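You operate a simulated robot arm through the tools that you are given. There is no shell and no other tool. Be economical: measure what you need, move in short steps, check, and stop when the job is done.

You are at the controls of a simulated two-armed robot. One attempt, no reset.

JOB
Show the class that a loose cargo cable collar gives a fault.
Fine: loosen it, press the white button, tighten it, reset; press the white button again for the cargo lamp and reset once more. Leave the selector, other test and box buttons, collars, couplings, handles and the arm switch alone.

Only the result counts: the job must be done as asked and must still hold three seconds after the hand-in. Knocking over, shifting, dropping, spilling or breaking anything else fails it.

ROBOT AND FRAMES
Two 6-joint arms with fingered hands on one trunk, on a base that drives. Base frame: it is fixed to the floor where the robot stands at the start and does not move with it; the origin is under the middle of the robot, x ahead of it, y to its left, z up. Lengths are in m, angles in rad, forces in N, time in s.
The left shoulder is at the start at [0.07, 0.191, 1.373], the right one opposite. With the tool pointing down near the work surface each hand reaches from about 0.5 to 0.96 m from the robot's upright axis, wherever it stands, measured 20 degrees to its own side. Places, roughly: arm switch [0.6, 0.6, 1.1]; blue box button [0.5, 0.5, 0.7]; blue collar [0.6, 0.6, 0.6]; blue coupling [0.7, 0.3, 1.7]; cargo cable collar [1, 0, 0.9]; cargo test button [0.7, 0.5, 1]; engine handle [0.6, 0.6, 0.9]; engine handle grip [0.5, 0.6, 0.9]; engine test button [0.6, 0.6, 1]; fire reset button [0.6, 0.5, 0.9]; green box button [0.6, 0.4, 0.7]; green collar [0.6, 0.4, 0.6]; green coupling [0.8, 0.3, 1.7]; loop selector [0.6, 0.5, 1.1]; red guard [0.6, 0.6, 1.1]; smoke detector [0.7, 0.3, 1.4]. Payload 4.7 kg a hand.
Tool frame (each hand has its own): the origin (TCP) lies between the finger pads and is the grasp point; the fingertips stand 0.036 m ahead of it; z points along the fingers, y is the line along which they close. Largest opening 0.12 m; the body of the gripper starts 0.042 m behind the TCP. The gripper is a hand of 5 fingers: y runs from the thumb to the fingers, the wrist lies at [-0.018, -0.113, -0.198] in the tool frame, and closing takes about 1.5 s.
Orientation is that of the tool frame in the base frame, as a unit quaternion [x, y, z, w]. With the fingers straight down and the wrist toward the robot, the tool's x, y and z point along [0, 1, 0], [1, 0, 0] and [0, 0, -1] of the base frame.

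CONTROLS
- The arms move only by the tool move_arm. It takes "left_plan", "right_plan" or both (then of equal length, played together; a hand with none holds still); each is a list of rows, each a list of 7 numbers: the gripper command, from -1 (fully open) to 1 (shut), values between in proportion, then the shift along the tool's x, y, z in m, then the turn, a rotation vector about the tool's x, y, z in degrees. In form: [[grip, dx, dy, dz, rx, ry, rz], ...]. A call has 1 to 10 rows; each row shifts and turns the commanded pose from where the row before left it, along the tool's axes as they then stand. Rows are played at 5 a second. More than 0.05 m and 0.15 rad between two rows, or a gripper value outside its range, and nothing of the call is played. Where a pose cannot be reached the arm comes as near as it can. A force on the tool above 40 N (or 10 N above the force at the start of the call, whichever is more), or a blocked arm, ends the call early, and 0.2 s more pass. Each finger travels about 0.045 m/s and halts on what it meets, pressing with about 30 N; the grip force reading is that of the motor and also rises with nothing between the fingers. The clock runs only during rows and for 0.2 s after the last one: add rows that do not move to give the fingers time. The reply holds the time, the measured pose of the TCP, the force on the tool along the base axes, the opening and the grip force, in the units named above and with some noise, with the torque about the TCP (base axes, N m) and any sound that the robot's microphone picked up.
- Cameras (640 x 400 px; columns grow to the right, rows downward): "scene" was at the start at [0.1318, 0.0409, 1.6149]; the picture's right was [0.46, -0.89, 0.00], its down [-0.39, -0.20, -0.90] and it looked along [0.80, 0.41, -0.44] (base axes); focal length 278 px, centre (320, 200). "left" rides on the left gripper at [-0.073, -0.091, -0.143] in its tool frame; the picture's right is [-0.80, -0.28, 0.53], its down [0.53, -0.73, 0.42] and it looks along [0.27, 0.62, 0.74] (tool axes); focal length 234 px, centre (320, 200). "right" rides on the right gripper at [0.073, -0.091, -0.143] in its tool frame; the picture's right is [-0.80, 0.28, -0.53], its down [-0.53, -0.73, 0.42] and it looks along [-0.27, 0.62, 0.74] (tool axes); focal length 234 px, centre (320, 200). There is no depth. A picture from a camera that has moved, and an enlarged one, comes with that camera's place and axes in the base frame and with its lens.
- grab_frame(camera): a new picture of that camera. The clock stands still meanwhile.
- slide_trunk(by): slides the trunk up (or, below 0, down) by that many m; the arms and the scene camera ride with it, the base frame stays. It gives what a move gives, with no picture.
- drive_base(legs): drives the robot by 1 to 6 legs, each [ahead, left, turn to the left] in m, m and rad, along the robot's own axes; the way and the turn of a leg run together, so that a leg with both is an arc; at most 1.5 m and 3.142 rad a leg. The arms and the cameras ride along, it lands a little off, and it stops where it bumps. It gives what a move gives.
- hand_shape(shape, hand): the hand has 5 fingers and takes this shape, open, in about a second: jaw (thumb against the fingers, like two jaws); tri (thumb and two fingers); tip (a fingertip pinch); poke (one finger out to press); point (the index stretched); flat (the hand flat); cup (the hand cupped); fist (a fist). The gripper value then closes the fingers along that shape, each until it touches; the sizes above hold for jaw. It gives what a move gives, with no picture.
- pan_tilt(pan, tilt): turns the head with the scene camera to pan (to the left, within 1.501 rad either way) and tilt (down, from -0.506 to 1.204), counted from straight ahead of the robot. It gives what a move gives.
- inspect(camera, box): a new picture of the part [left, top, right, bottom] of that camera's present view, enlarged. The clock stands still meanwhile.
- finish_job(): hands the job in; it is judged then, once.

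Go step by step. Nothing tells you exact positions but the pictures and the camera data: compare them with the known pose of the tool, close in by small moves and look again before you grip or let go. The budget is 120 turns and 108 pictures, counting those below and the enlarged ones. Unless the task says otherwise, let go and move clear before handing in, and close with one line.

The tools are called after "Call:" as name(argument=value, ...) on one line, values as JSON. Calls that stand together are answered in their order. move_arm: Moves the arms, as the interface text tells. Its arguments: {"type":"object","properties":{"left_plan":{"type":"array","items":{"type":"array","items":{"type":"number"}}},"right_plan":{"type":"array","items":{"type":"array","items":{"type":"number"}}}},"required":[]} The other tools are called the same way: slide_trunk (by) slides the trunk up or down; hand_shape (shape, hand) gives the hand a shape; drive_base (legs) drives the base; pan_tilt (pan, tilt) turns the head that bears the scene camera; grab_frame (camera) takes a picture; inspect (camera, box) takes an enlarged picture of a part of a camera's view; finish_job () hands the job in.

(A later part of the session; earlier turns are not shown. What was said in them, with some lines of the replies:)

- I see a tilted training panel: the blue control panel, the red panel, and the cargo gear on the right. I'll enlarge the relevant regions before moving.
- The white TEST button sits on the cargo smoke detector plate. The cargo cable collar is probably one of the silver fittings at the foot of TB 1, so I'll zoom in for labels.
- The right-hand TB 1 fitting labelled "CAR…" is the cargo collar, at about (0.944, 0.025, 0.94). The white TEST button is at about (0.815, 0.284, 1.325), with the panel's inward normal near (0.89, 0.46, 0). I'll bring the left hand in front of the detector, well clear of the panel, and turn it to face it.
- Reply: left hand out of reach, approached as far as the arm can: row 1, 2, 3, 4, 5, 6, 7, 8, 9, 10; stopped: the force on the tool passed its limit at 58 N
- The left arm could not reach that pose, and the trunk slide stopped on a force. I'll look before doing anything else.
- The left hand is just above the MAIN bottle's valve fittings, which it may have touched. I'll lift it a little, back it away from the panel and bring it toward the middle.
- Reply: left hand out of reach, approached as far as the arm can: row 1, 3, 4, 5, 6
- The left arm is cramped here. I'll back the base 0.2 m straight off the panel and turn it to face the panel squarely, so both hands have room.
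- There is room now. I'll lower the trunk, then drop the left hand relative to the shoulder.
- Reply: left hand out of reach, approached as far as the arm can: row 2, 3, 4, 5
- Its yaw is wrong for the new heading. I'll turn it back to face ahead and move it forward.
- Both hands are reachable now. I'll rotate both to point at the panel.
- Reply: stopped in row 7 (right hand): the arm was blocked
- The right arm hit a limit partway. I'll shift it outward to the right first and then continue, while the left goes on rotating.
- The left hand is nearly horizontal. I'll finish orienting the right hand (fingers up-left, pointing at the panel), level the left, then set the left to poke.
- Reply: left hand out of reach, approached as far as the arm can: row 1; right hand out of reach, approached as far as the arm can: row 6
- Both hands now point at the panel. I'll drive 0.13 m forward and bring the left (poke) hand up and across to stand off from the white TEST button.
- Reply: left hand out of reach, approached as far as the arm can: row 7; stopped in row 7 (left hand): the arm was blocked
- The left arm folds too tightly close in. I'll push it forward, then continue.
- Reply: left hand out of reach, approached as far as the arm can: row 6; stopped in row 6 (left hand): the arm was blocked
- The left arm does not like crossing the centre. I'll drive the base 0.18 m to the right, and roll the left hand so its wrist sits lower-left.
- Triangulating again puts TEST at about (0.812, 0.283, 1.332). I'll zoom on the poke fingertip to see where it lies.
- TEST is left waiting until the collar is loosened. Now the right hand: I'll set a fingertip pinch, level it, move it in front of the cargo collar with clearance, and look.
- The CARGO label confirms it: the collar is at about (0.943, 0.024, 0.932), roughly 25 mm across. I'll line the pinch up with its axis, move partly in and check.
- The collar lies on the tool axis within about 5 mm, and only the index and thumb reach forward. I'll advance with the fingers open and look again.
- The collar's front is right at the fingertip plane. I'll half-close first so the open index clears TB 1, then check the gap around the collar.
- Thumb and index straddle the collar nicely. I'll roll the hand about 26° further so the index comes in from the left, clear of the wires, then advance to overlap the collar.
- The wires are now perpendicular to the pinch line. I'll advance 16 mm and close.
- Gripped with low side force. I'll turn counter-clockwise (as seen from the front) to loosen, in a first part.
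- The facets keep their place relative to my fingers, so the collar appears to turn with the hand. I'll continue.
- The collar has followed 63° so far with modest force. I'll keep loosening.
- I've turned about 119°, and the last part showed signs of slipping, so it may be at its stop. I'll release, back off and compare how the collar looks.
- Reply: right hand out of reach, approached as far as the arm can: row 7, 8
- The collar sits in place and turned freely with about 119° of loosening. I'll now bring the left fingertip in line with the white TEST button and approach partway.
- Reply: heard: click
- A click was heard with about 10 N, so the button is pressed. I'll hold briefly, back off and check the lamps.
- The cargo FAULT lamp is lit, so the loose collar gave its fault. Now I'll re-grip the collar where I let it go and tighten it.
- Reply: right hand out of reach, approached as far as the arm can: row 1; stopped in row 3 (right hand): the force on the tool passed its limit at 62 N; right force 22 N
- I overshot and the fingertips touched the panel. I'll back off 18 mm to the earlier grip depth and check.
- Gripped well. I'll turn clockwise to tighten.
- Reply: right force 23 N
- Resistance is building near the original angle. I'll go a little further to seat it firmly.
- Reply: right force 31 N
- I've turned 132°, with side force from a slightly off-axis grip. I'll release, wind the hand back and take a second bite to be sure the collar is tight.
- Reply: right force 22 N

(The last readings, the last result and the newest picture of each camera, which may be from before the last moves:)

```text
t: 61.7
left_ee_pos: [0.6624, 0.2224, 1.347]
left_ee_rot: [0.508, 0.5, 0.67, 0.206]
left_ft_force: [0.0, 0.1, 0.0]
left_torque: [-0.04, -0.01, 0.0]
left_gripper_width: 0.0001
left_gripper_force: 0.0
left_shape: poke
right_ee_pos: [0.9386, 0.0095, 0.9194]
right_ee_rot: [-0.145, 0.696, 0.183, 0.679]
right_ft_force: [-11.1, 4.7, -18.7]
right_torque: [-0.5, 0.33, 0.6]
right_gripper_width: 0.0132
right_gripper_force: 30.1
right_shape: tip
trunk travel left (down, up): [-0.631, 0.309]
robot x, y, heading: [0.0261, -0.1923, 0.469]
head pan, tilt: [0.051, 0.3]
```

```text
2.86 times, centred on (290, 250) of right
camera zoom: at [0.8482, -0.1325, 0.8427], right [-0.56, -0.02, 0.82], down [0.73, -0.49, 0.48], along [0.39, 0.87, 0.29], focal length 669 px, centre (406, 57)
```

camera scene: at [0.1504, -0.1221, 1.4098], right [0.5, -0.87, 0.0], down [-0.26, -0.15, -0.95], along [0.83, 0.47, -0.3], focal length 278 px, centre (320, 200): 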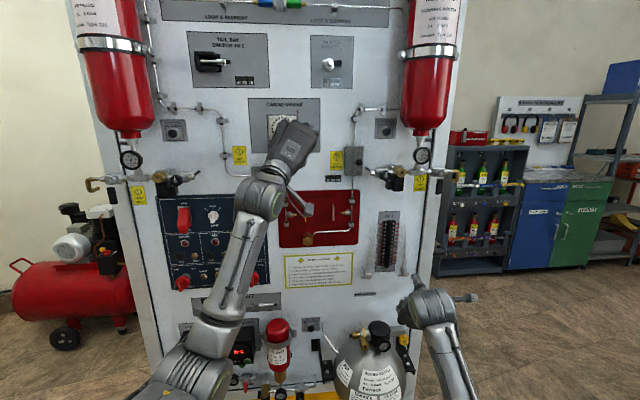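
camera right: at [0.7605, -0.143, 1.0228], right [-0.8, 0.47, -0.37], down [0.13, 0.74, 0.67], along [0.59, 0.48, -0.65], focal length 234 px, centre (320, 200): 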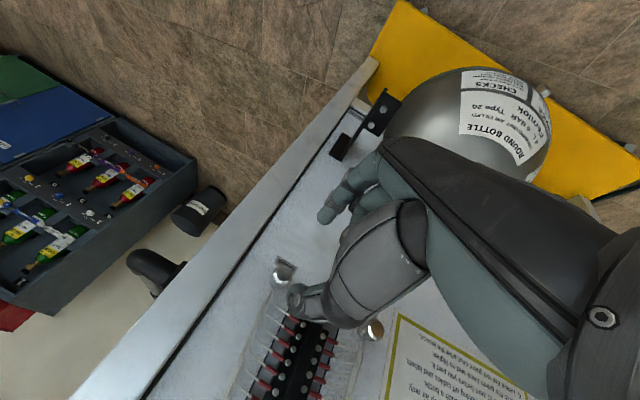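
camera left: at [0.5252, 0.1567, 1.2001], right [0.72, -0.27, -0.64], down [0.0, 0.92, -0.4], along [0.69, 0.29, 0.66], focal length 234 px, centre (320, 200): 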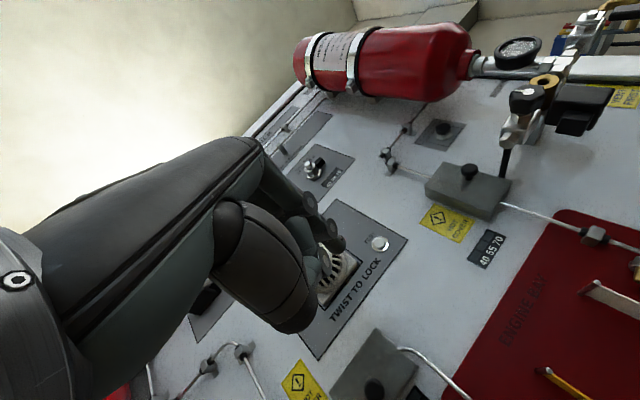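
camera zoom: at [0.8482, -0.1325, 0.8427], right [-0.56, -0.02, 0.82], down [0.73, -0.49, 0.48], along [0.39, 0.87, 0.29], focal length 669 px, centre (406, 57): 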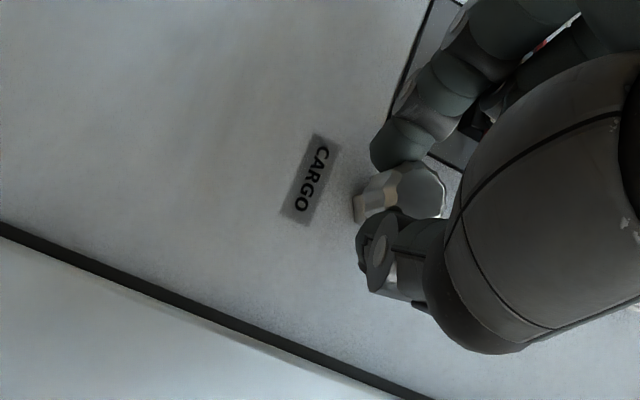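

Resistance rises straight away now, so the collar is at its stop. One more small push, then I'll release.

Call:
move_arm(right_plan=[[1, 0, 0, 0, 0, 0, 5], [1, 0, 0, 0, 0, 0, 5], [1, 0, 0, 0, 0, 0, 5], [1, 0, 0, 0, 0, 0, 5], [1, 0, 0, 0, 0, 0, 0]])

Call:
inspect(camera="right", box=[220, 180, 360, 320])

```text
t: 62.9
left_ee_pos: [0.6615, 0.2249, 1.3451]
left_ee_rot: [0.509, 0.5, 0.669, 0.207]
left_ft_force: [-0.8, 0.7, -0.5]
left_torque: [0.01, 0.02, 0.02]
left_gripper_width: 0.0
left_gripper_force: 0.1
left_shape: poke
right_ee_pos: [0.9379, 0.0121, 0.9189]
right_ee_rot: [-0.022, 0.711, 0.298, 0.637]
right_ft_force: [-19.4, 14.8, -30.4]
right_torque: [-0.85, 0.52, 0.98]
right_gripper_width: 0.0138
right_gripper_force: 29.9
right_shape: tip
trunk travel left (down, up): [-0.631, 0.309]
robot x, y, heading: [0.0278, -0.1918, 0.469]
head pan, tilt: [0.051, 0.3]
```

```text
2.86 times, centred on (290, 250) of right
camera zoom: at [0.8336, -0.1028, 0.8167], right [-0.43, -0.29, 0.85], down [0.78, -0.6, 0.19], along [0.45, 0.75, 0.48], focal length 669 px, centre (406, 57)
```

zoom: 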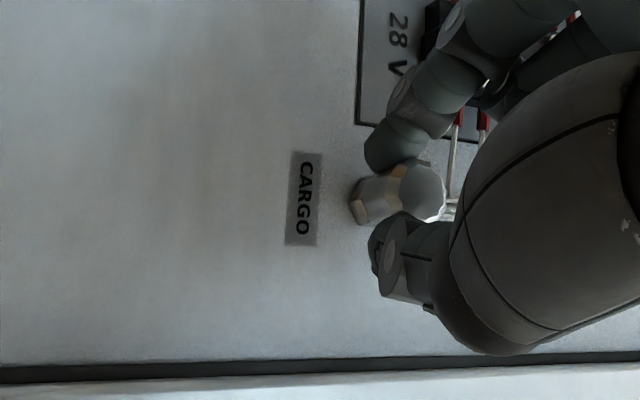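

The resisting torque is about 0.5 N m, so the collar is tight. I'll release and back off.

Call:
move_arm(right_plan=[[0.6, 0, 0, 0, 0, 0, 0], [0.3, 0, 0, 0, 0, 0, 0], [0, 0, 0, 0, 0, 0, 0], [0, 0, 0, 0, 0, 0, 0], [0, 0, 0, 0, 0, 0, 0], [0, 0, 0, -0.03, 0, 0, 0], [0, 0, 0, -0.04, 0, 0, 0], [0, 0, 0, -0.04, 0, 0, 0]])

Call:
grab_frame(camera="scene")

```text
t: 64.7
left_ee_pos: [0.6605, 0.2201, 1.3482]
left_ee_rot: [0.51, 0.498, 0.671, 0.207]
left_ft_force: [0.2, -0.8, -0.9]
left_torque: [-0.06, 0.03, 0.02]
left_gripper_width: 0.0
left_gripper_force: 0.1
left_shape: poke
right_ee_pos: [0.8393, -0.0455, 0.9231]
right_ee_rot: [-0.021, 0.708, 0.298, 0.639]
right_ft_force: [-0.1, -0.4, 0.2]
right_torque: [0.01, 0.01, 0.01]
right_gripper_width: 0.0593
right_gripper_force: 0.1
right_shape: tip
trunk travel left (down, up): [-0.631, 0.309]
robot x, y, heading: [0.024, -0.1949, 0.465]
head pan, tilt: [0.051, 0.3]
```

```text
50 pictures are left
camera scene: at [0.1496, -0.1232, 1.41], right [0.5, -0.87, 0.0], down [-0.26, -0.15, -0.96], along [0.83, 0.47, -0.3], focal length 278 px, centre (320, 200)
```

scene: 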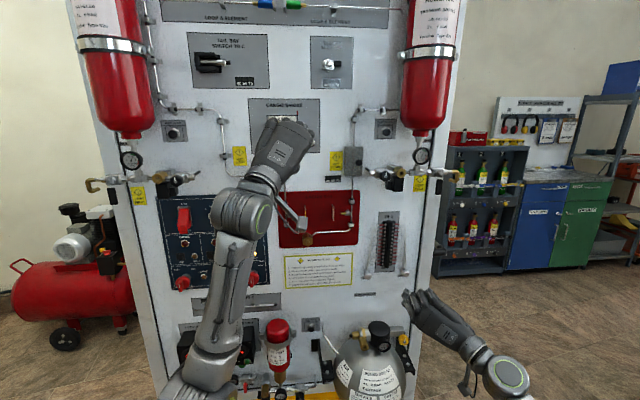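

The right hand is clear. Now the left hand goes back, then down and left toward the RESET button at about (0.68, 0.54, 0.88).

Call:
move_arm(left_plan=[[-1, 0, 0, -0.04, 0, 0, 0], [-1, 0.002, -0.045, 0, 0, 0, 0], [-1, 0.002, -0.045, 0, 0, 0, 0], [-1, 0.002, -0.045, 0, 0, 0, 0], [-1, 0.002, -0.045, 0, 0, 0, 0], [-1, 0.002, -0.045, 0, 0, 0, 0], [-1, 0.002, -0.045, 0, 0, 0, 0], [-1, 0.002, -0.045, 0, 0, 0, 0], [-1, 0.002, -0.045, 0, 0, 0, 0], [-1, 0.002, -0.045, 0, 0, 0, 0]])

Call:
grab_frame(camera="left")

Call:
grab_frame(camera="scene")

```text
t: 66.9
left_ee_pos: [0.5258, 0.3965, 0.9879]
left_ee_rot: [0.524, 0.489, 0.687, 0.125]
left_ft_force: [-0.5, -0.5, 0.5]
left_torque: [0.04, 0.03, 0.02]
left_gripper_width: 0.0
left_gripper_force: 0.0
left_shape: poke
right_ee_pos: [0.8385, -0.0444, 0.9215]
right_ee_rot: [-0.022, 0.709, 0.298, 0.639]
right_ft_force: [0.4, 0.5, 0.3]
right_torque: [-0.02, 0.02, 0.01]
right_gripper_width: 0.0594
right_gripper_force: 0.0
right_shape: tip
trunk travel left (down, up): [-0.631, 0.309]
robot x, y, heading: [0.0265, -0.1901, 0.47]
head pan, tilt: [0.051, 0.3]
```

```text
49 pictures are left
camera left: at [0.4054, 0.3154, 0.8746], right [0.68, -0.13, -0.72], down [-0.12, 0.95, -0.28], along [0.72, 0.28, 0.64], focal length 234 px, centre (320, 200)
```

left: 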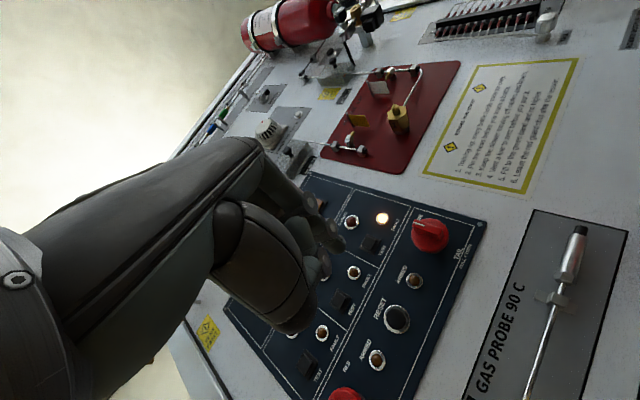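

```text
48 pictures are left
camera scene: at [0.1501, -0.121, 1.4099], right [0.5, -0.87, 0.0], down [-0.26, -0.15, -0.96], along [0.83, 0.47, -0.3], focal length 278 px, centre (320, 200)
```

scene: 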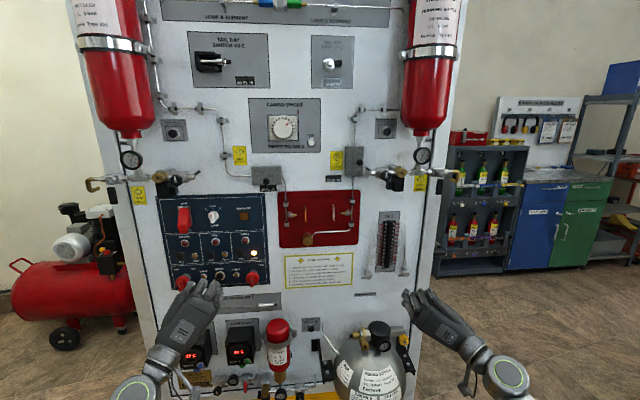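

Re-triangulating puts RESET at about (0.634, 0.501, 0.943), and the cargo FAULT lamp is still lit. The tool's pointing direction already matches the panel normal here. I'll line the fingertip up and approach partway.

Call:
move_arm(left_plan=[[-1, 0.005, -0.027, 0, 0, 0, 0], [-1, 0.006, -0.027, 0, 0, 0, 0], [-1, 0, 0, 0.04, 0, 0, 0], [-1, 0, 0, 0.035, 0, 0, 0], [-1, 0, 0, 0, 0, 0, 0]])

Call:
grab_frame(camera="left")

```text
t: 68.1
left_ee_pos: [0.5765, 0.4521, 0.959]
left_ee_rot: [0.508, 0.499, 0.671, 0.207]
left_ft_force: [0.3, -0.2, 0.7]
left_torque: [0.0, 0.02, -0.02]
left_gripper_width: 0.0
left_gripper_force: 0.0
left_shape: poke
right_ee_pos: [0.8396, -0.0451, 0.9215]
right_ee_rot: [-0.022, 0.709, 0.297, 0.639]
right_ft_force: [-0.1, 0.2, 0.5]
right_torque: [-0.02, 0.01, 0.01]
right_gripper_width: 0.0592
right_gripper_force: 0.0
right_shape: tip
trunk travel left (down, up): [-0.631, 0.309]
robot x, y, heading: [0.0255, -0.1925, 0.463]
head pan, tilt: [0.051, 0.3]
```

```text
47 pictures are left
camera left: at [0.4571, 0.3681, 0.8465], right [0.72, -0.27, -0.64], down [0.0, 0.92, -0.4], along [0.69, 0.29, 0.66], focal length 234 px, centre (320, 200)
```

left: 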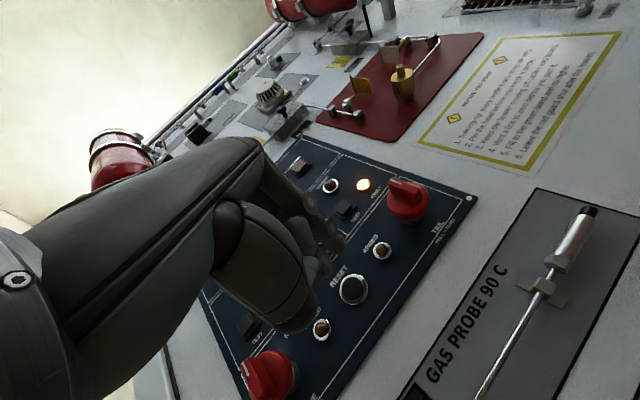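

Call:
move_arm(left_plan=[[-1, 0, 0, 0, 2.6, 4.75, 0], [-1, 0.012, -0.024, 0, 0, 0, 0], [-1, 0, 0, 0.02, 0, 0, 0], [-1, 0, 0, 0, 0, 0, 0]])

Call:
inspect(camera="left", box=[240, 160, 440, 320])

```text
t: 69.1
left_ee_pos: [0.5816, 0.4567, 0.9723]
left_ee_rot: [0.497, 0.519, 0.673, 0.175]
left_ft_force: [0.5, -0.1, -0.4]
left_torque: [0.03, -0.02, -0.02]
left_gripper_width: 0.0
left_gripper_force: 0.1
left_shape: poke
left hand out of reach, approached as far as the arm can: row 1, 2, 3
right_ee_pos: [0.8395, -0.0441, 0.9228]
right_ee_rot: [-0.02, 0.709, 0.298, 0.639]
right_ft_force: [-0.7, 0.7, -0.6]
right_torque: [0.0, -0.01, 0.0]
right_gripper_width: 0.0598
right_gripper_force: 0.0
right_shape: tip
trunk travel left (down, up): [-0.631, 0.309]
robot x, y, heading: [0.0217, -0.1902, 0.468]
head pan, tilt: [0.051, 0.3]
```

```text
2.50 times, centred on (340, 240) of left
camera zoom: at [0.4671, 0.3649, 0.8621], right [0.72, -0.22, -0.65], down [-0.08, 0.92, -0.39], along [0.68, 0.34, 0.65], focal length 585 px, centre (270, 100)
```

zoom: 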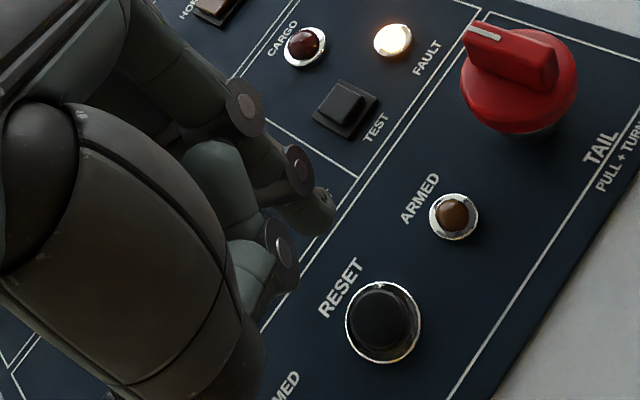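

That yaw is out of reach here. I'll go back to the earlier yaw, which is only 5° off the normal, keep the shift and check.

Call:
move_arm(left_plan=[[-1, 0, 0, 0, -2.6, -4.75, 0], [-1, 0, 0, 0, 0, 0, 0], [-1, 0, 0, 0, 0, 0, 0]])

Call:
inspect(camera="left", box=[240, 160, 440, 320])

```text
t: 69.9
left_ee_pos: [0.5814, 0.4562, 0.9716]
left_ee_rot: [0.509, 0.498, 0.671, 0.207]
left_ft_force: [0.8, -0.1, -0.5]
left_torque: [0.0, -0.03, 0.0]
left_gripper_width: 0.0
left_gripper_force: 0.2
left_shape: poke
right_ee_pos: [0.8391, -0.044, 0.9218]
right_ee_rot: [-0.02, 0.709, 0.298, 0.638]
right_ft_force: [-0.2, -0.9, -0.2]
right_torque: [0.0, -0.04, -0.02]
right_gripper_width: 0.0595
right_gripper_force: 0.1
right_shape: tip
trunk travel left (down, up): [-0.631, 0.309]
robot x, y, heading: [0.0244, -0.1919, 0.464]
head pan, tilt: [0.051, 0.3]
```

```text
2.50 times, centred on (340, 240) of left
camera zoom: at [0.4634, 0.3729, 0.8593], right [0.72, -0.27, -0.64], down [0.0, 0.92, -0.4], along [0.69, 0.29, 0.66], focal length 585 px, centre (270, 100)
```

zoom: 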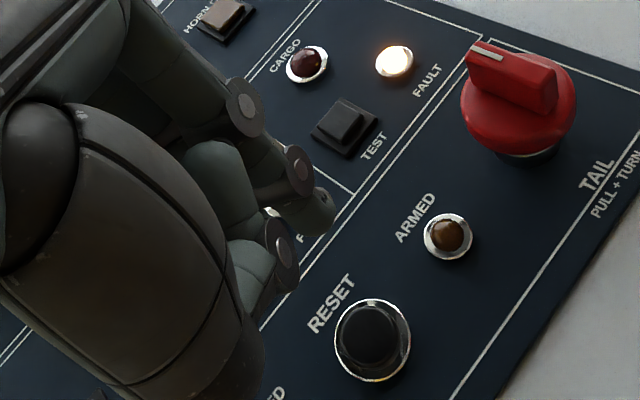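

Call:
move_arm(left_plan=[[-1, 0.006, -0.018, 0, 0, 0, 0], [-1, 0.006, -0.018, 0, 0, 0, 0], [-1, 0, 0, 0.01, 0, 0, 0], [-1, 0, 0, 0, 0, 0, 0]])

Call:
inspect(camera="left", box=[240, 160, 440, 320])

```text
t: 70.9
left_ee_pos: [0.5808, 0.4785, 0.95]
left_ee_rot: [0.514, 0.497, 0.668, 0.206]
left_ft_force: [0.4, 0.3, -0.4]
left_torque: [0.0, 0.0, -0.01]
left_gripper_width: 0.0001
left_gripper_force: 0.1
left_shape: poke
left hand out of reach, approached as far as the arm can: row 2
right_ee_pos: [0.8374, -0.0449, 0.9213]
right_ee_rot: [-0.021, 0.709, 0.298, 0.639]
right_ft_force: [-0.2, 0.6, 0.4]
right_torque: [-0.02, -0.02, 0.01]
right_gripper_width: 0.0595
right_gripper_force: 0.0
right_shape: tip
trunk travel left (down, up): [-0.631, 0.309]
robot x, y, heading: [0.0248, -0.191, 0.467]
head pan, tilt: [0.051, 0.3]
```

```text
2.50 times, centred on (340, 240) of left
camera zoom: at [0.4609, 0.3954, 0.8387], right [0.71, -0.28, -0.64], down [0.0, 0.92, -0.39], along [0.7, 0.28, 0.65], focal length 585 px, centre (270, 100)
```

zoom: 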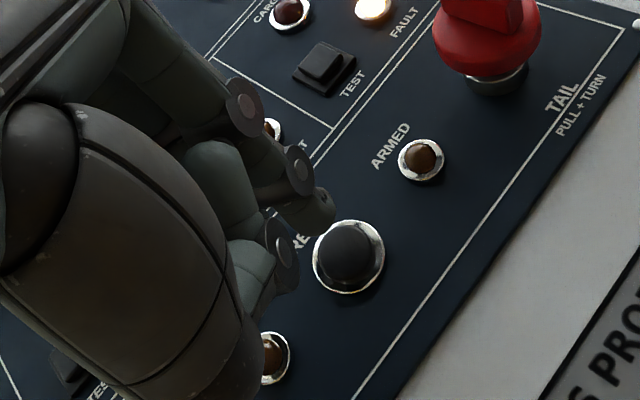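

Call:
move_arm(left_plan=[[-1, 0.005, -0.009, 0, 0, 0, 0], [-1, 0, 0, 0.012, 0, 0, 0], [-1, 0, 0, 0, 0, 0, 0]])

Call:
inspect(camera="left", box=[240, 160, 440, 320])

```text
t: 71.7
left_ee_pos: [0.5902, 0.4848, 0.9535]
left_ee_rot: [0.514, 0.498, 0.668, 0.205]
left_ft_force: [-0.3, 0.0, -1.1]
left_torque: [-0.03, 0.0, -0.02]
left_gripper_width: 0.0
left_gripper_force: 0.0
left_shape: poke
left hand out of reach, approached as far as the arm can: row 1, 2
right_ee_pos: [0.8396, -0.0446, 0.9232]
right_ee_rot: [-0.021, 0.709, 0.297, 0.639]
right_ft_force: [-0.2, 0.9, 0.9]
right_torque: [0.05, -0.01, 0.03]
right_gripper_width: 0.0594
right_gripper_force: 0.0
right_shape: tip
trunk travel left (down, up): [-0.631, 0.309]
robot x, y, heading: [0.0265, -0.1936, 0.474]
head pan, tilt: [0.051, 0.3]
```

```text
2.50 times, centred on (340, 240) of left
camera zoom: at [0.4704, 0.4011, 0.8417], right [0.71, -0.28, -0.64], down [0.0, 0.92, -0.39], along [0.7, 0.28, 0.65], focal length 585 px, centre (270, 100)
```

zoom: 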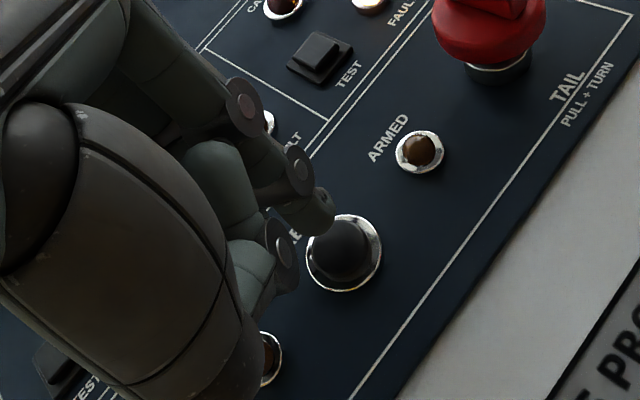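

The arm is at its downward limit, so I'll lower the trunk 3 cm, which carries the hands with it, and correct with small moves.

Call:
slide_trunk(by=-0.03)

Call:
move_arm(left_plan=[[-1, 0.016, 0.013, 0, 0, 0, 0], [-1, 0, 0, 0, 0, 0, 0]])

Call:
inspect(camera="left", box=[240, 160, 440, 320])

```text
t: 72.5
left_ee_pos: [0.5909, 0.483, 0.9245]
left_ee_rot: [0.514, 0.497, 0.668, 0.206]
left_ft_force: [0.4, -0.2, -0.4]
left_torque: [0.03, 0.03, 0.0]
left_gripper_width: 0.0001
left_gripper_force: 0.0
left_shape: poke
right_ee_pos: [0.8387, -0.0453, 0.8919]
right_ee_rot: [-0.021, 0.709, 0.298, 0.639]
right_ft_force: [0.9, 0.1, 0.4]
right_torque: [-0.02, 0.05, -0.03]
right_gripper_width: 0.0596
right_gripper_force: 0.0
right_shape: tip
trunk travel left (down, up): [-0.601, 0.339]
robot x, y, heading: [0.0216, -0.1911, 0.468]
head pan, tilt: [0.051, 0.3]
```

```text
t: 73.0
left_ee_pos: [0.5873, 0.4906, 0.9434]
left_ee_rot: [0.515, 0.497, 0.668, 0.206]
left_ft_force: [-0.1, 0.1, -0.5]
left_torque: [-0.04, 0.0, -0.01]
left_gripper_width: 0.0001
left_gripper_force: 0.1
left_shape: poke
right_ee_pos: [0.8408, -0.0451, 0.89]
right_ee_rot: [-0.021, 0.709, 0.298, 0.639]
right_ft_force: [1.1, 0.3, -0.1]
right_torque: [-0.01, -0.01, -0.01]
right_gripper_width: 0.0593
right_gripper_force: 0.0
right_shape: tip
trunk travel left (down, up): [-0.601, 0.339]
robot x, y, heading: [0.0252, -0.1881, 0.468]
head pan, tilt: [0.051, 0.3]
```

```text
2.50 times, centred on (340, 240) of left
camera zoom: at [0.4673, 0.4082, 0.8318], right [0.71, -0.28, -0.64], down [0.0, 0.92, -0.39], along [0.7, 0.28, 0.65], focal length 585 px, centre (270, 100)
```

zoom: 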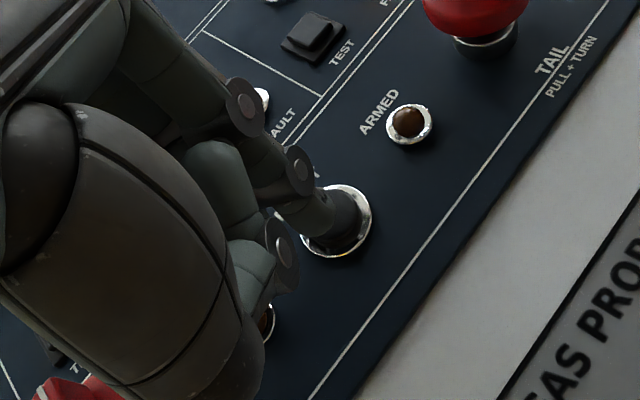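

The fingertip is in line with RESET. Pressing in small steps.

Call:
move_arm(left_plan=[[-1, 0, 0, 0.005, 0, 0, 0], [-1, 0, 0, 0.004, 0, 0, 0], [-1, 0, 0, 0.004, 0, 0, 0], [-1, 0, 0, 0, 0, 0, 0]])

```text
t: 74.0
left_ee_pos: [0.6002, 0.4984, 0.9416]
left_ee_rot: [0.515, 0.497, 0.668, 0.206]
left_ft_force: [-2.0, -1.8, -0.9]
left_torque: [-0.01, 0.05, -0.04]
left_gripper_width: 0.0
left_gripper_force: 0.2
left_shape: poke
right_ee_pos: [0.8389, -0.045, 0.8915]
right_ee_rot: [-0.021, 0.709, 0.298, 0.638]
right_ft_force: [0.9, -0.3, 1.0]
right_torque: [-0.01, -0.03, -0.02]
right_gripper_width: 0.0595
right_gripper_force: 0.1
right_shape: tip
trunk travel left (down, up): [-0.601, 0.339]
robot x, y, heading: [0.0242, -0.1867, 0.467]
head pan, tilt: [0.051, 0.3]
heard: click
```

Contact and a click. I'll hold a moment, back off and look at the lamps.

Call:
move_arm(left_plan=[[-1, 0, 0, 0.002, 0, 0, 0], [-1, 0, 0, 0, 0, 0, 0], [-1, 0, 0, -0.03, 0, 0, 0], [-1, 0, 0, -0.04, 0, 0, 0], [-1, 0, 0, 0, 0, 0, 0]])

Call:
inspect(camera="scene", box=[140, 170, 290, 290])

```text
t: 75.2
left_ee_pos: [0.5395, 0.4679, 0.9459]
left_ee_rot: [0.514, 0.497, 0.668, 0.205]
left_ft_force: [-0.6, 0.8, 0.0]
left_torque: [0.04, -0.02, -0.01]
left_gripper_width: 0.0
left_gripper_force: 0.1
left_shape: poke
right_ee_pos: [0.8403, -0.0454, 0.8919]
right_ee_rot: [-0.021, 0.709, 0.297, 0.639]
right_ft_force: [1.2, 0.5, 0.1]
right_torque: [-0.01, -0.01, 0.0]
right_gripper_width: 0.0597
right_gripper_force: 0.1
right_shape: tip
trunk travel left (down, up): [-0.601, 0.339]
robot x, y, heading: [0.0212, -0.1863, 0.467]
head pan, tilt: [0.051, 0.3]
```

```text
3.33 times, centred on (215, 230) of scene
camera zoom: at [0.1512, -0.122, 1.3797], right [0.49, -0.87, 0.0], down [-0.26, -0.15, -0.95], along [0.83, 0.47, -0.3], focal length 926 px, centre (670, 100)
```

zoom: 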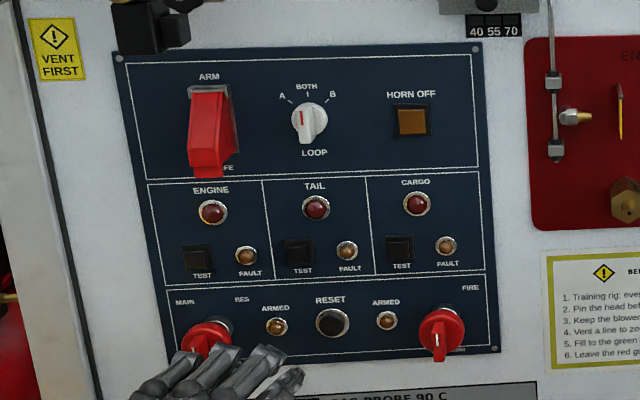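

FAULT is cleared and every lamp is out. I'll raise the trunk back, and take the left hand back up to the white TEST button.

Call:
slide_trunk(by=0.03)

Call:
move_arm(left_plan=[[-1, 0, 0, -0.03, 0, 0, 0], [-1, -0.0072, 0.049, 0, 0, 0, 0], [-1, -0.0072, 0.049, 0, 0, 0, 0], [-1, -0.0072, 0.049, 0, 0, 0, 0], [-1, -0.0072, 0.049, 0, 0, 0, 0], [-1, -0.0072, 0.049, 0, 0, 0, 0], [-1, -0.0072, 0.049, 0, 0, 0, 0], [-1, -0.0072, 0.049, 0, 0, 0, 0], [-1, -0.0072, 0.049, 0, 0, 0, 0], [-1, -0.0072, 0.049, 0, 0, 0, 0]])

```text
t: 76.0
left_ee_pos: [0.5393, 0.4675, 0.9741]
left_ee_rot: [0.514, 0.497, 0.668, 0.205]
left_ft_force: [-0.6, -0.3, 0.3]
left_torque: [0.0, 0.02, -0.02]
left_gripper_width: 0.0
left_gripper_force: 0.0
left_shape: poke
right_ee_pos: [0.8391, -0.0448, 0.9218]
right_ee_rot: [-0.021, 0.709, 0.298, 0.639]
right_ft_force: [0.8, 0.3, -0.4]
right_torque: [0.0, -0.01, -0.01]
right_gripper_width: 0.0594
right_gripper_force: 0.1
right_shape: tip
trunk travel left (down, up): [-0.631, 0.309]
robot x, y, heading: [0.0256, -0.1918, 0.462]
head pan, tilt: [0.051, 0.3]
```

```text
t: 78.2
left_ee_pos: [0.6441, 0.2143, 1.3327]
left_ee_rot: [0.514, 0.497, 0.668, 0.204]
left_ft_force: [0.6, 0.3, 0.6]
left_torque: [-0.03, 0.01, 0.01]
left_gripper_width: 0.0
left_gripper_force: 0.1
left_shape: poke
right_ee_pos: [0.8392, -0.0464, 0.9207]
right_ee_rot: [-0.02, 0.709, 0.299, 0.639]
right_ft_force: [-0.3, 0.2, 1.1]
right_torque: [-0.01, 0.01, 0.01]
right_gripper_width: 0.0597
right_gripper_force: 0.1
right_shape: tip
trunk travel left (down, up): [-0.631, 0.309]
robot x, y, heading: [0.0245, -0.1895, 0.469]
head pan, tilt: [0.051, 0.3]
```

Call:
move_arm(left_plan=[[-1, 0.007, 0.0165, 0, 0, 0, 0], [-1, 0, 0, 0.045, 0, 0, 0], [-1, 0, 0, 0.045, 0, 0, 0], [-1, 0, 0, 0.015, 0, 0, 0], [-1, 0, 0, 0, 0, 0, 0]])

Call:
inspect(camera="left", box=[240, 160, 440, 320])

```text
t: 79.4
left_ee_pos: [0.7387, 0.2657, 1.3468]
left_ee_rot: [0.514, 0.497, 0.668, 0.205]
left_ft_force: [-0.2, 0.0, -0.1]
left_torque: [0.0, -0.01, 0.04]
left_gripper_width: 0.0
left_gripper_force: 0.1
left_shape: poke
right_ee_pos: [0.8403, -0.0448, 0.921]
right_ee_rot: [-0.022, 0.71, 0.298, 0.638]
right_ft_force: [-1.2, 0.1, 0.1]
right_torque: [0.0, 0.0, 0.01]
right_gripper_width: 0.0594
right_gripper_force: 0.0
right_shape: tip
trunk travel left (down, up): [-0.631, 0.309]
robot x, y, heading: [0.0221, -0.1865, 0.464]
head pan, tilt: [0.051, 0.3]
```

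```text
2.50 times, centred on (340, 240) of left
camera zoom: at [0.6183, 0.1814, 1.2358], right [0.71, -0.28, -0.64], down [0.0, 0.92, -0.39], along [0.7, 0.28, 0.66], focal length 585 px, centre (270, 100)
```

zoom: 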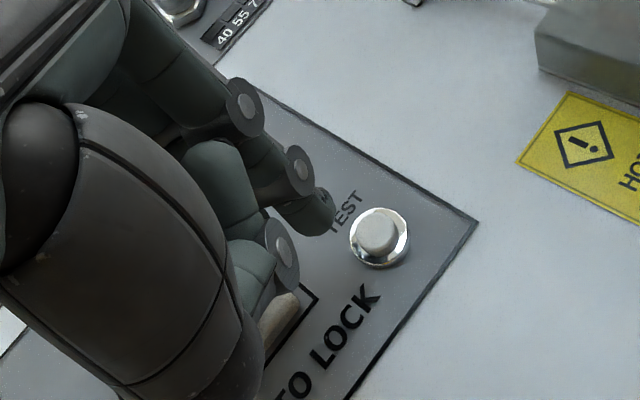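

Call:
move_arm(left_plan=[[-1, -0.004, 0, 0.012, 0, 0, 0], [-1, 0, 0, 0.008, 0, 0, 0], [-1, 0, 0, 0.005, 0, 0, 0], [-1, 0, 0, 0.004, 0, 0, 0], [-1, 0, 0, 0, 0, 0, 0]])

```text
t: 80.6
left_ee_pos: [0.7642, 0.2735, 1.343]
left_ee_rot: [0.513, 0.498, 0.669, 0.205]
left_ft_force: [-2.2, -1.4, 0.4]
left_torque: [0.0, -0.03, -0.04]
left_gripper_width: 0.0001
left_gripper_force: 0.1
left_shape: poke
right_ee_pos: [0.8392, -0.0443, 0.9232]
right_ee_rot: [-0.022, 0.709, 0.297, 0.639]
right_ft_force: [0.0, 0.1, 0.1]
right_torque: [0.01, -0.01, 0.01]
right_gripper_width: 0.0594
right_gripper_force: 0.0
right_shape: tip
trunk travel left (down, up): [-0.631, 0.309]
robot x, y, heading: [0.0228, -0.1895, 0.469]
head pan, tilt: [0.051, 0.3]
heard: click
```

Click heard. I'll hold briefly, retract, and check the cargo lamp.

Call:
move_arm(left_plan=[[-1, 0, 0, 0.002, 0, 0, 0], [-1, 0, 0, 0, 0, 0, 0], [-1, 0, 0, -0.03, 0, 0, 0], [-1, 0, 0, -0.045, 0, 0, 0], [-1, 0, 0, -0.045, 0, 0, 0], [-1, 0, 0, -0.04, 0, 0, 0], [-1, 0.002, -0.045, 0, 0, 0, 0], [-1, 0.002, -0.045, 0, 0, 0, 0], [-1, 0.002, -0.045, 0, 0, 0, 0], [-1, 0.002, -0.045, 0, 0, 0, 0]])

Call:
inspect(camera="scene", box=[140, 170, 290, 290])

```text
t: 82.8
left_ee_pos: [0.5762, 0.2845, 1.194]
left_ee_rot: [0.514, 0.497, 0.668, 0.206]
left_ft_force: [-0.6, 0.8, -0.6]
left_torque: [-0.01, 0.02, -0.03]
left_gripper_width: 0.0
left_gripper_force: 0.0
left_shape: poke
right_ee_pos: [0.8392, -0.0434, 0.9227]
right_ee_rot: [-0.021, 0.709, 0.297, 0.639]
right_ft_force: [-0.4, -0.6, -0.4]
right_torque: [-0.03, 0.02, -0.03]
right_gripper_width: 0.0593
right_gripper_force: 0.0
right_shape: tip
trunk travel left (down, up): [-0.631, 0.309]
robot x, y, heading: [0.0253, -0.1923, 0.466]
head pan, tilt: [0.051, 0.3]
```

```text
3.33 times, centred on (215, 230) of scene
camera zoom: at [0.1495, -0.1209, 1.41], right [0.49, -0.87, 0.0], down [-0.26, -0.15, -0.96], along [0.83, 0.47, -0.3], focal length 926 px, centre (670, 100)
```

zoom: 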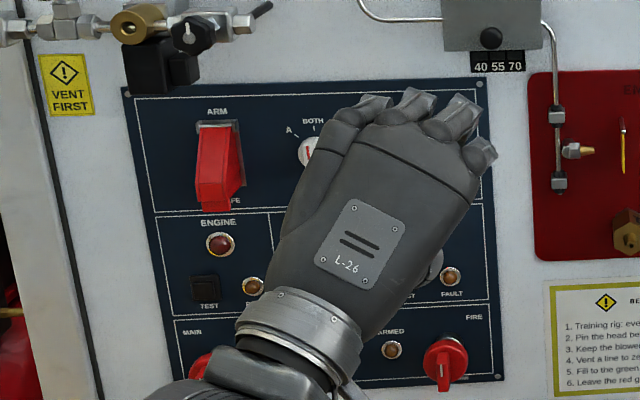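

FAULT is not lit. I'll continue down toward RESET, which also clears the view of the cargo lamp.

Call:
move_arm(left_plan=[[-1, 0.0077, -0.04, 0, 0, 0, 0], [-1, 0.0077, -0.04, 0, 0, 0, 0], [-1, 0.0077, -0.04, 0, 0, 0, 0], [-1, 0.0077, -0.04, 0, 0, 0, 0], [-1, 0.0077, -0.04, 0.01, 0, 0, 0], [-1, 0.0077, -0.04, 0.01, 0, 0, 0], [-1, 0.0077, -0.036, 0.02, 0, 0, 0]])

Call:
slide_trunk(by=-0.03)

Call:
inspect(camera="scene", box=[140, 170, 290, 290])

Call:
inspect(camera="left", box=[240, 160, 440, 320])

```text
t: 84.6
left_ee_pos: [0.5416, 0.4575, 0.9335]
left_ee_rot: [0.592, 0.461, 0.655, 0.081]
left_ft_force: [0.3, 0.7, 0.0]
left_torque: [-0.02, 0.0, 0.01]
left_gripper_width: 0.0
left_gripper_force: 0.0
left_shape: poke
right_ee_pos: [0.8392, -0.0454, 0.9209]
right_ee_rot: [-0.021, 0.709, 0.298, 0.639]
right_ft_force: [-0.2, 0.2, 0.2]
right_torque: [-0.01, -0.02, -0.04]
right_gripper_width: 0.0595
right_gripper_force: 0.1
right_shape: tip
trunk travel left (down, up): [-0.631, 0.309]
robot x, y, heading: [0.0266, -0.1886, 0.468]
head pan, tilt: [0.051, 0.3]
stopped in row 7 (left hand): the arm was blocked; the commanded pose is now the measured one
```

```text
t: 85.3
left_ee_pos: [0.5407, 0.4586, 0.9044]
left_ee_rot: [0.592, 0.462, 0.656, 0.082]
left_ft_force: [0.3, -0.6, -0.1]
left_torque: [0.0, -0.03, 0.02]
left_gripper_width: 0.0
left_gripper_force: 0.1
left_shape: poke
right_ee_pos: [0.8382, -0.0461, 0.8912]
right_ee_rot: [-0.021, 0.709, 0.297, 0.639]
right_ft_force: [0.3, -0.6, 0.5]
right_torque: [0.0, 0.01, 0.0]
right_gripper_width: 0.0595
right_gripper_force: 0.0
right_shape: tip
trunk travel left (down, up): [-0.601, 0.339]
robot x, y, heading: [0.022, -0.1905, 0.471]
head pan, tilt: [0.051, 0.3]
```

```text
3.33 times, centred on (215, 230) of scene
camera zoom: at [0.1498, -0.1224, 1.3799], right [0.5, -0.87, 0.0], down [-0.26, -0.15, -0.96], along [0.83, 0.47, -0.3], focal length 926 px, centre (670, 100)
```

zoom: 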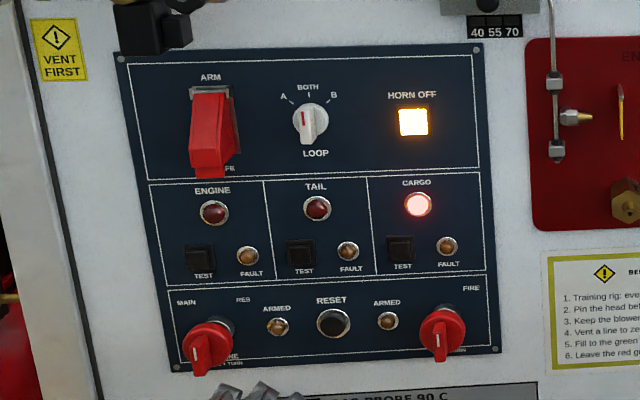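

```text
2.50 times, centred on (340, 240) of left
camera zoom: at [0.4012, 0.3895, 0.807], right [0.56, -0.1, -0.83], down [-0.11, 0.97, -0.2], along [0.82, 0.2, 0.53], focal length 585 px, centre (270, 100)
```

zoom: 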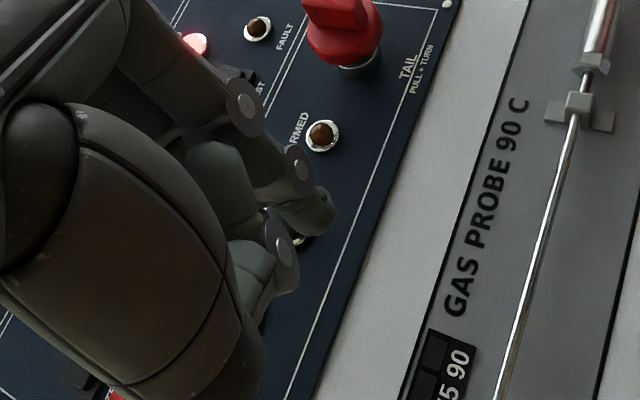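

The cargo lamp is lit, as it should be with a tight collar. Now the final reset. The left wrist drifted at its limit, so I'll raise it slightly and restore the earlier pressing orientation.

Call:
move_arm(left_plan=[[-1, 0.018, 0.0125, 0, 0, 0, 0], [-1, 0.018, 0.0125, 0, 0, 0, 0], [-1, 0, 0, 0, -3.55, 0.25, -7.8], [-1, 0, 0, 0, -3.55, 0.25, -7.8], [-1, 0, 0, 0, 0, 0, 0]])

Call:
inspect(camera="left", box=[240, 160, 440, 320])

```text
t: 86.5
left_ee_pos: [0.5417, 0.4663, 0.9463]
left_ee_rot: [0.515, 0.496, 0.668, 0.205]
left_ft_force: [-1.0, 0.7, 0.3]
left_torque: [0.01, 0.0, 0.0]
left_gripper_width: 0.0003
left_gripper_force: 0.1
left_shape: poke
right_ee_pos: [0.8387, -0.0444, 0.8918]
right_ee_rot: [-0.021, 0.709, 0.297, 0.639]
right_ft_force: [-0.8, -0.5, 0.1]
right_torque: [0.03, -0.02, 0.0]
right_gripper_width: 0.0597
right_gripper_force: 0.1
right_shape: tip
trunk travel left (down, up): [-0.601, 0.339]
robot x, y, heading: [0.027, -0.1891, 0.466]
head pan, tilt: [0.051, 0.3]
```

```text
2.50 times, centred on (340, 240) of left
camera zoom: at [0.4219, 0.3843, 0.8346], right [0.71, -0.27, -0.65], down [0.0, 0.92, -0.39], along [0.7, 0.28, 0.66], focal length 585 px, centre (270, 100)
```

zoom: 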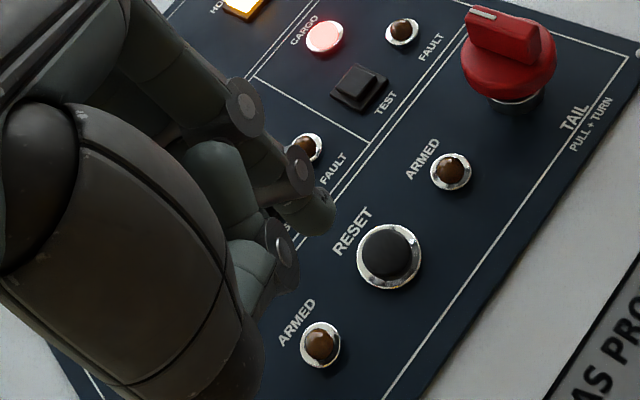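

Call:
move_arm(left_plan=[[-1, -0.001, -0.004, 0.03, 0, 0, 0], [-1, 0, 0, 0.022, 0, 0, 0], [-1, 0, 0, 0, 0, 0, 0]])

Call:
inspect(camera="left", box=[240, 160, 440, 320])

```text
t: 87.3
left_ee_pos: [0.5863, 0.493, 0.9408]
left_ee_rot: [0.515, 0.496, 0.668, 0.204]
left_ft_force: [0.4, 0.2, -0.4]
left_torque: [0.02, -0.04, -0.02]
left_gripper_width: 0.0004
left_gripper_force: 0.1
left_shape: poke
right_ee_pos: [0.8397, -0.0449, 0.8919]
right_ee_rot: [-0.021, 0.709, 0.298, 0.639]
right_ft_force: [0.3, 0.2, -1.0]
right_torque: [0.0, -0.01, 0.02]
right_gripper_width: 0.0595
right_gripper_force: 0.0
right_shape: tip
trunk travel left (down, up): [-0.601, 0.339]
robot x, y, heading: [0.0268, -0.1927, 0.47]
head pan, tilt: [0.051, 0.3]
```

```text
2.50 times, centred on (340, 240) of left
camera zoom: at [0.4667, 0.4107, 0.8292], right [0.71, -0.27, -0.65], down [0.0, 0.92, -0.39], along [0.7, 0.28, 0.66], focal length 585 px, centre (270, 100)
```

zoom: 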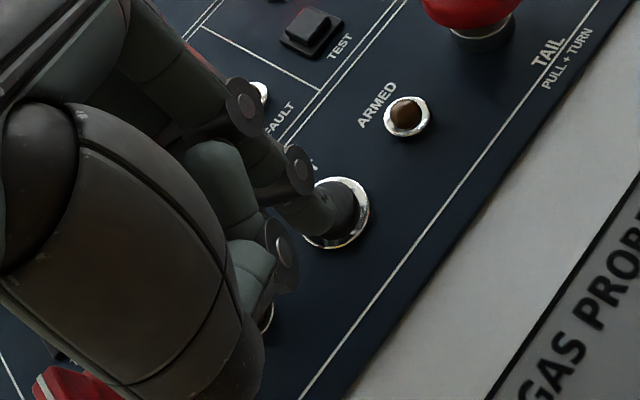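

Aligned as before. Pressing RESET.

Call:
move_arm(left_plan=[[-1, 0, 0, 0.006, 0, 0, 0], [-1, 0, 0, 0.005, 0, 0, 0], [-1, 0, 0, 0.004, 0, 0, 0], [-1, 0, 0, 0, 0, 0, 0]])

```text
t: 88.3
left_ee_pos: [0.6008, 0.4977, 0.9407]
left_ee_rot: [0.514, 0.496, 0.669, 0.205]
left_ft_force: [-8.0, -5.1, -0.5]
left_torque: [0.01, 0.03, -0.06]
left_gripper_width: 0.0
left_gripper_force: 0.0
left_shape: poke
right_ee_pos: [0.8387, -0.0445, 0.8931]
right_ee_rot: [-0.022, 0.708, 0.298, 0.64]
right_ft_force: [-0.2, -0.4, -0.6]
right_torque: [0.03, 0.0, -0.03]
right_gripper_width: 0.0594
right_gripper_force: 0.0
right_shape: tip
trunk travel left (down, up): [-0.601, 0.339]
robot x, y, heading: [0.025, -0.1908, 0.475]
head pan, tilt: [0.051, 0.3]
heard: click
```

Click. I'll retract both hands clear and check every lamp and the collar.

Call:
move_arm(left_plan=[[-1, 0, 0, 0, 0, 0, 0], [-1, 0, 0, -0.03, 0, 0, 0], [-1, 0, 0, -0.04, 0, 0, 0], [-1, 0, 0, -0.03, 0, 0, 0], [-1, 0, 0, 0, 0, 0, 0], [-1, 0, 0, 0, 0, 0, 0]], right_plan=[[0, 0, 0, 0, 0, 0, 0], [0, 0, 0, -0.03, 0, 0, 0], [0, 0, 0, -0.03, 0, 0, 0], [0, 0, 0, -0.03, 0, 0, 0], [0, 0, 0, 0, 0, 0, 0], [0, 0, 0, 0, 0, 0, 0]])

Call:
inspect(camera="scene", box=[140, 170, 290, 290])

Call:
grab_frame(camera="scene")

```text
t: 89.8
left_ee_pos: [0.5101, 0.452, 0.9405]
left_ee_rot: [0.517, 0.496, 0.668, 0.203]
left_ft_force: [0.0, -0.4, 0.1]
left_torque: [0.02, 0.01, 0.01]
left_gripper_width: 0.0004
left_gripper_force: 0.1
left_shape: poke
right_ee_pos: [0.7598, -0.0842, 0.8946]
right_ee_rot: [-0.021, 0.709, 0.297, 0.639]
right_ft_force: [0.3, -0.7, -0.1]
right_torque: [0.0, 0.02, 0.02]
right_gripper_width: 0.0597
right_gripper_force: 0.0
right_shape: tip
trunk travel left (down, up): [-0.601, 0.339]
robot x, y, heading: [0.0241, -0.1943, 0.47]
head pan, tilt: [0.051, 0.3]
```

```text
3.33 times, centred on (215, 230) of scene
camera zoom: at [0.1496, -0.1224, 1.3799], right [0.5, -0.87, 0.0], down [-0.26, -0.15, -0.96], along [0.83, 0.47, -0.3], focal length 926 px, centre (670, 100)
```

zoom: 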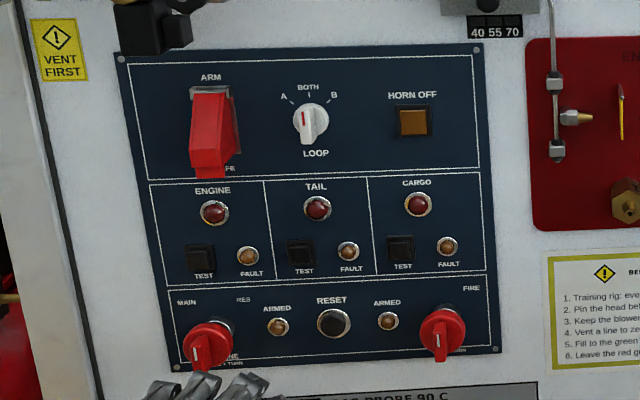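

```text
33 pictures are left
camera scene: at [0.1496, -0.1224, 1.3799], right [0.5, -0.87, 0.0], down [-0.26, -0.15, -0.96], along [0.83, 0.47, -0.3], focal length 278 px, centre (320, 200)
```

scene: 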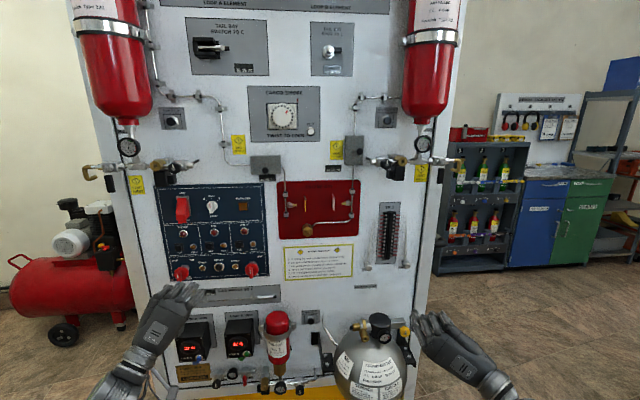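

All lamps are out, the collar is tight, nothing else in view looks moved, and both hands are clear. I'm handing in.

Call:
finish_job()

```text
The job is handed in.
```

The job is handed in: the loosened cargo collar lit the cargo FAULT lamp, and once it was tightened and reset the white button lit the cargo lamp, which I reset as well. Early on, lowering the trunk stopped at 58 N with the left hand just above the MAIN bottle's valve fittings. Later the right fingertips pressed the panel at 62 N beside the collar. In the pictures I took, nothing looked moved by either.
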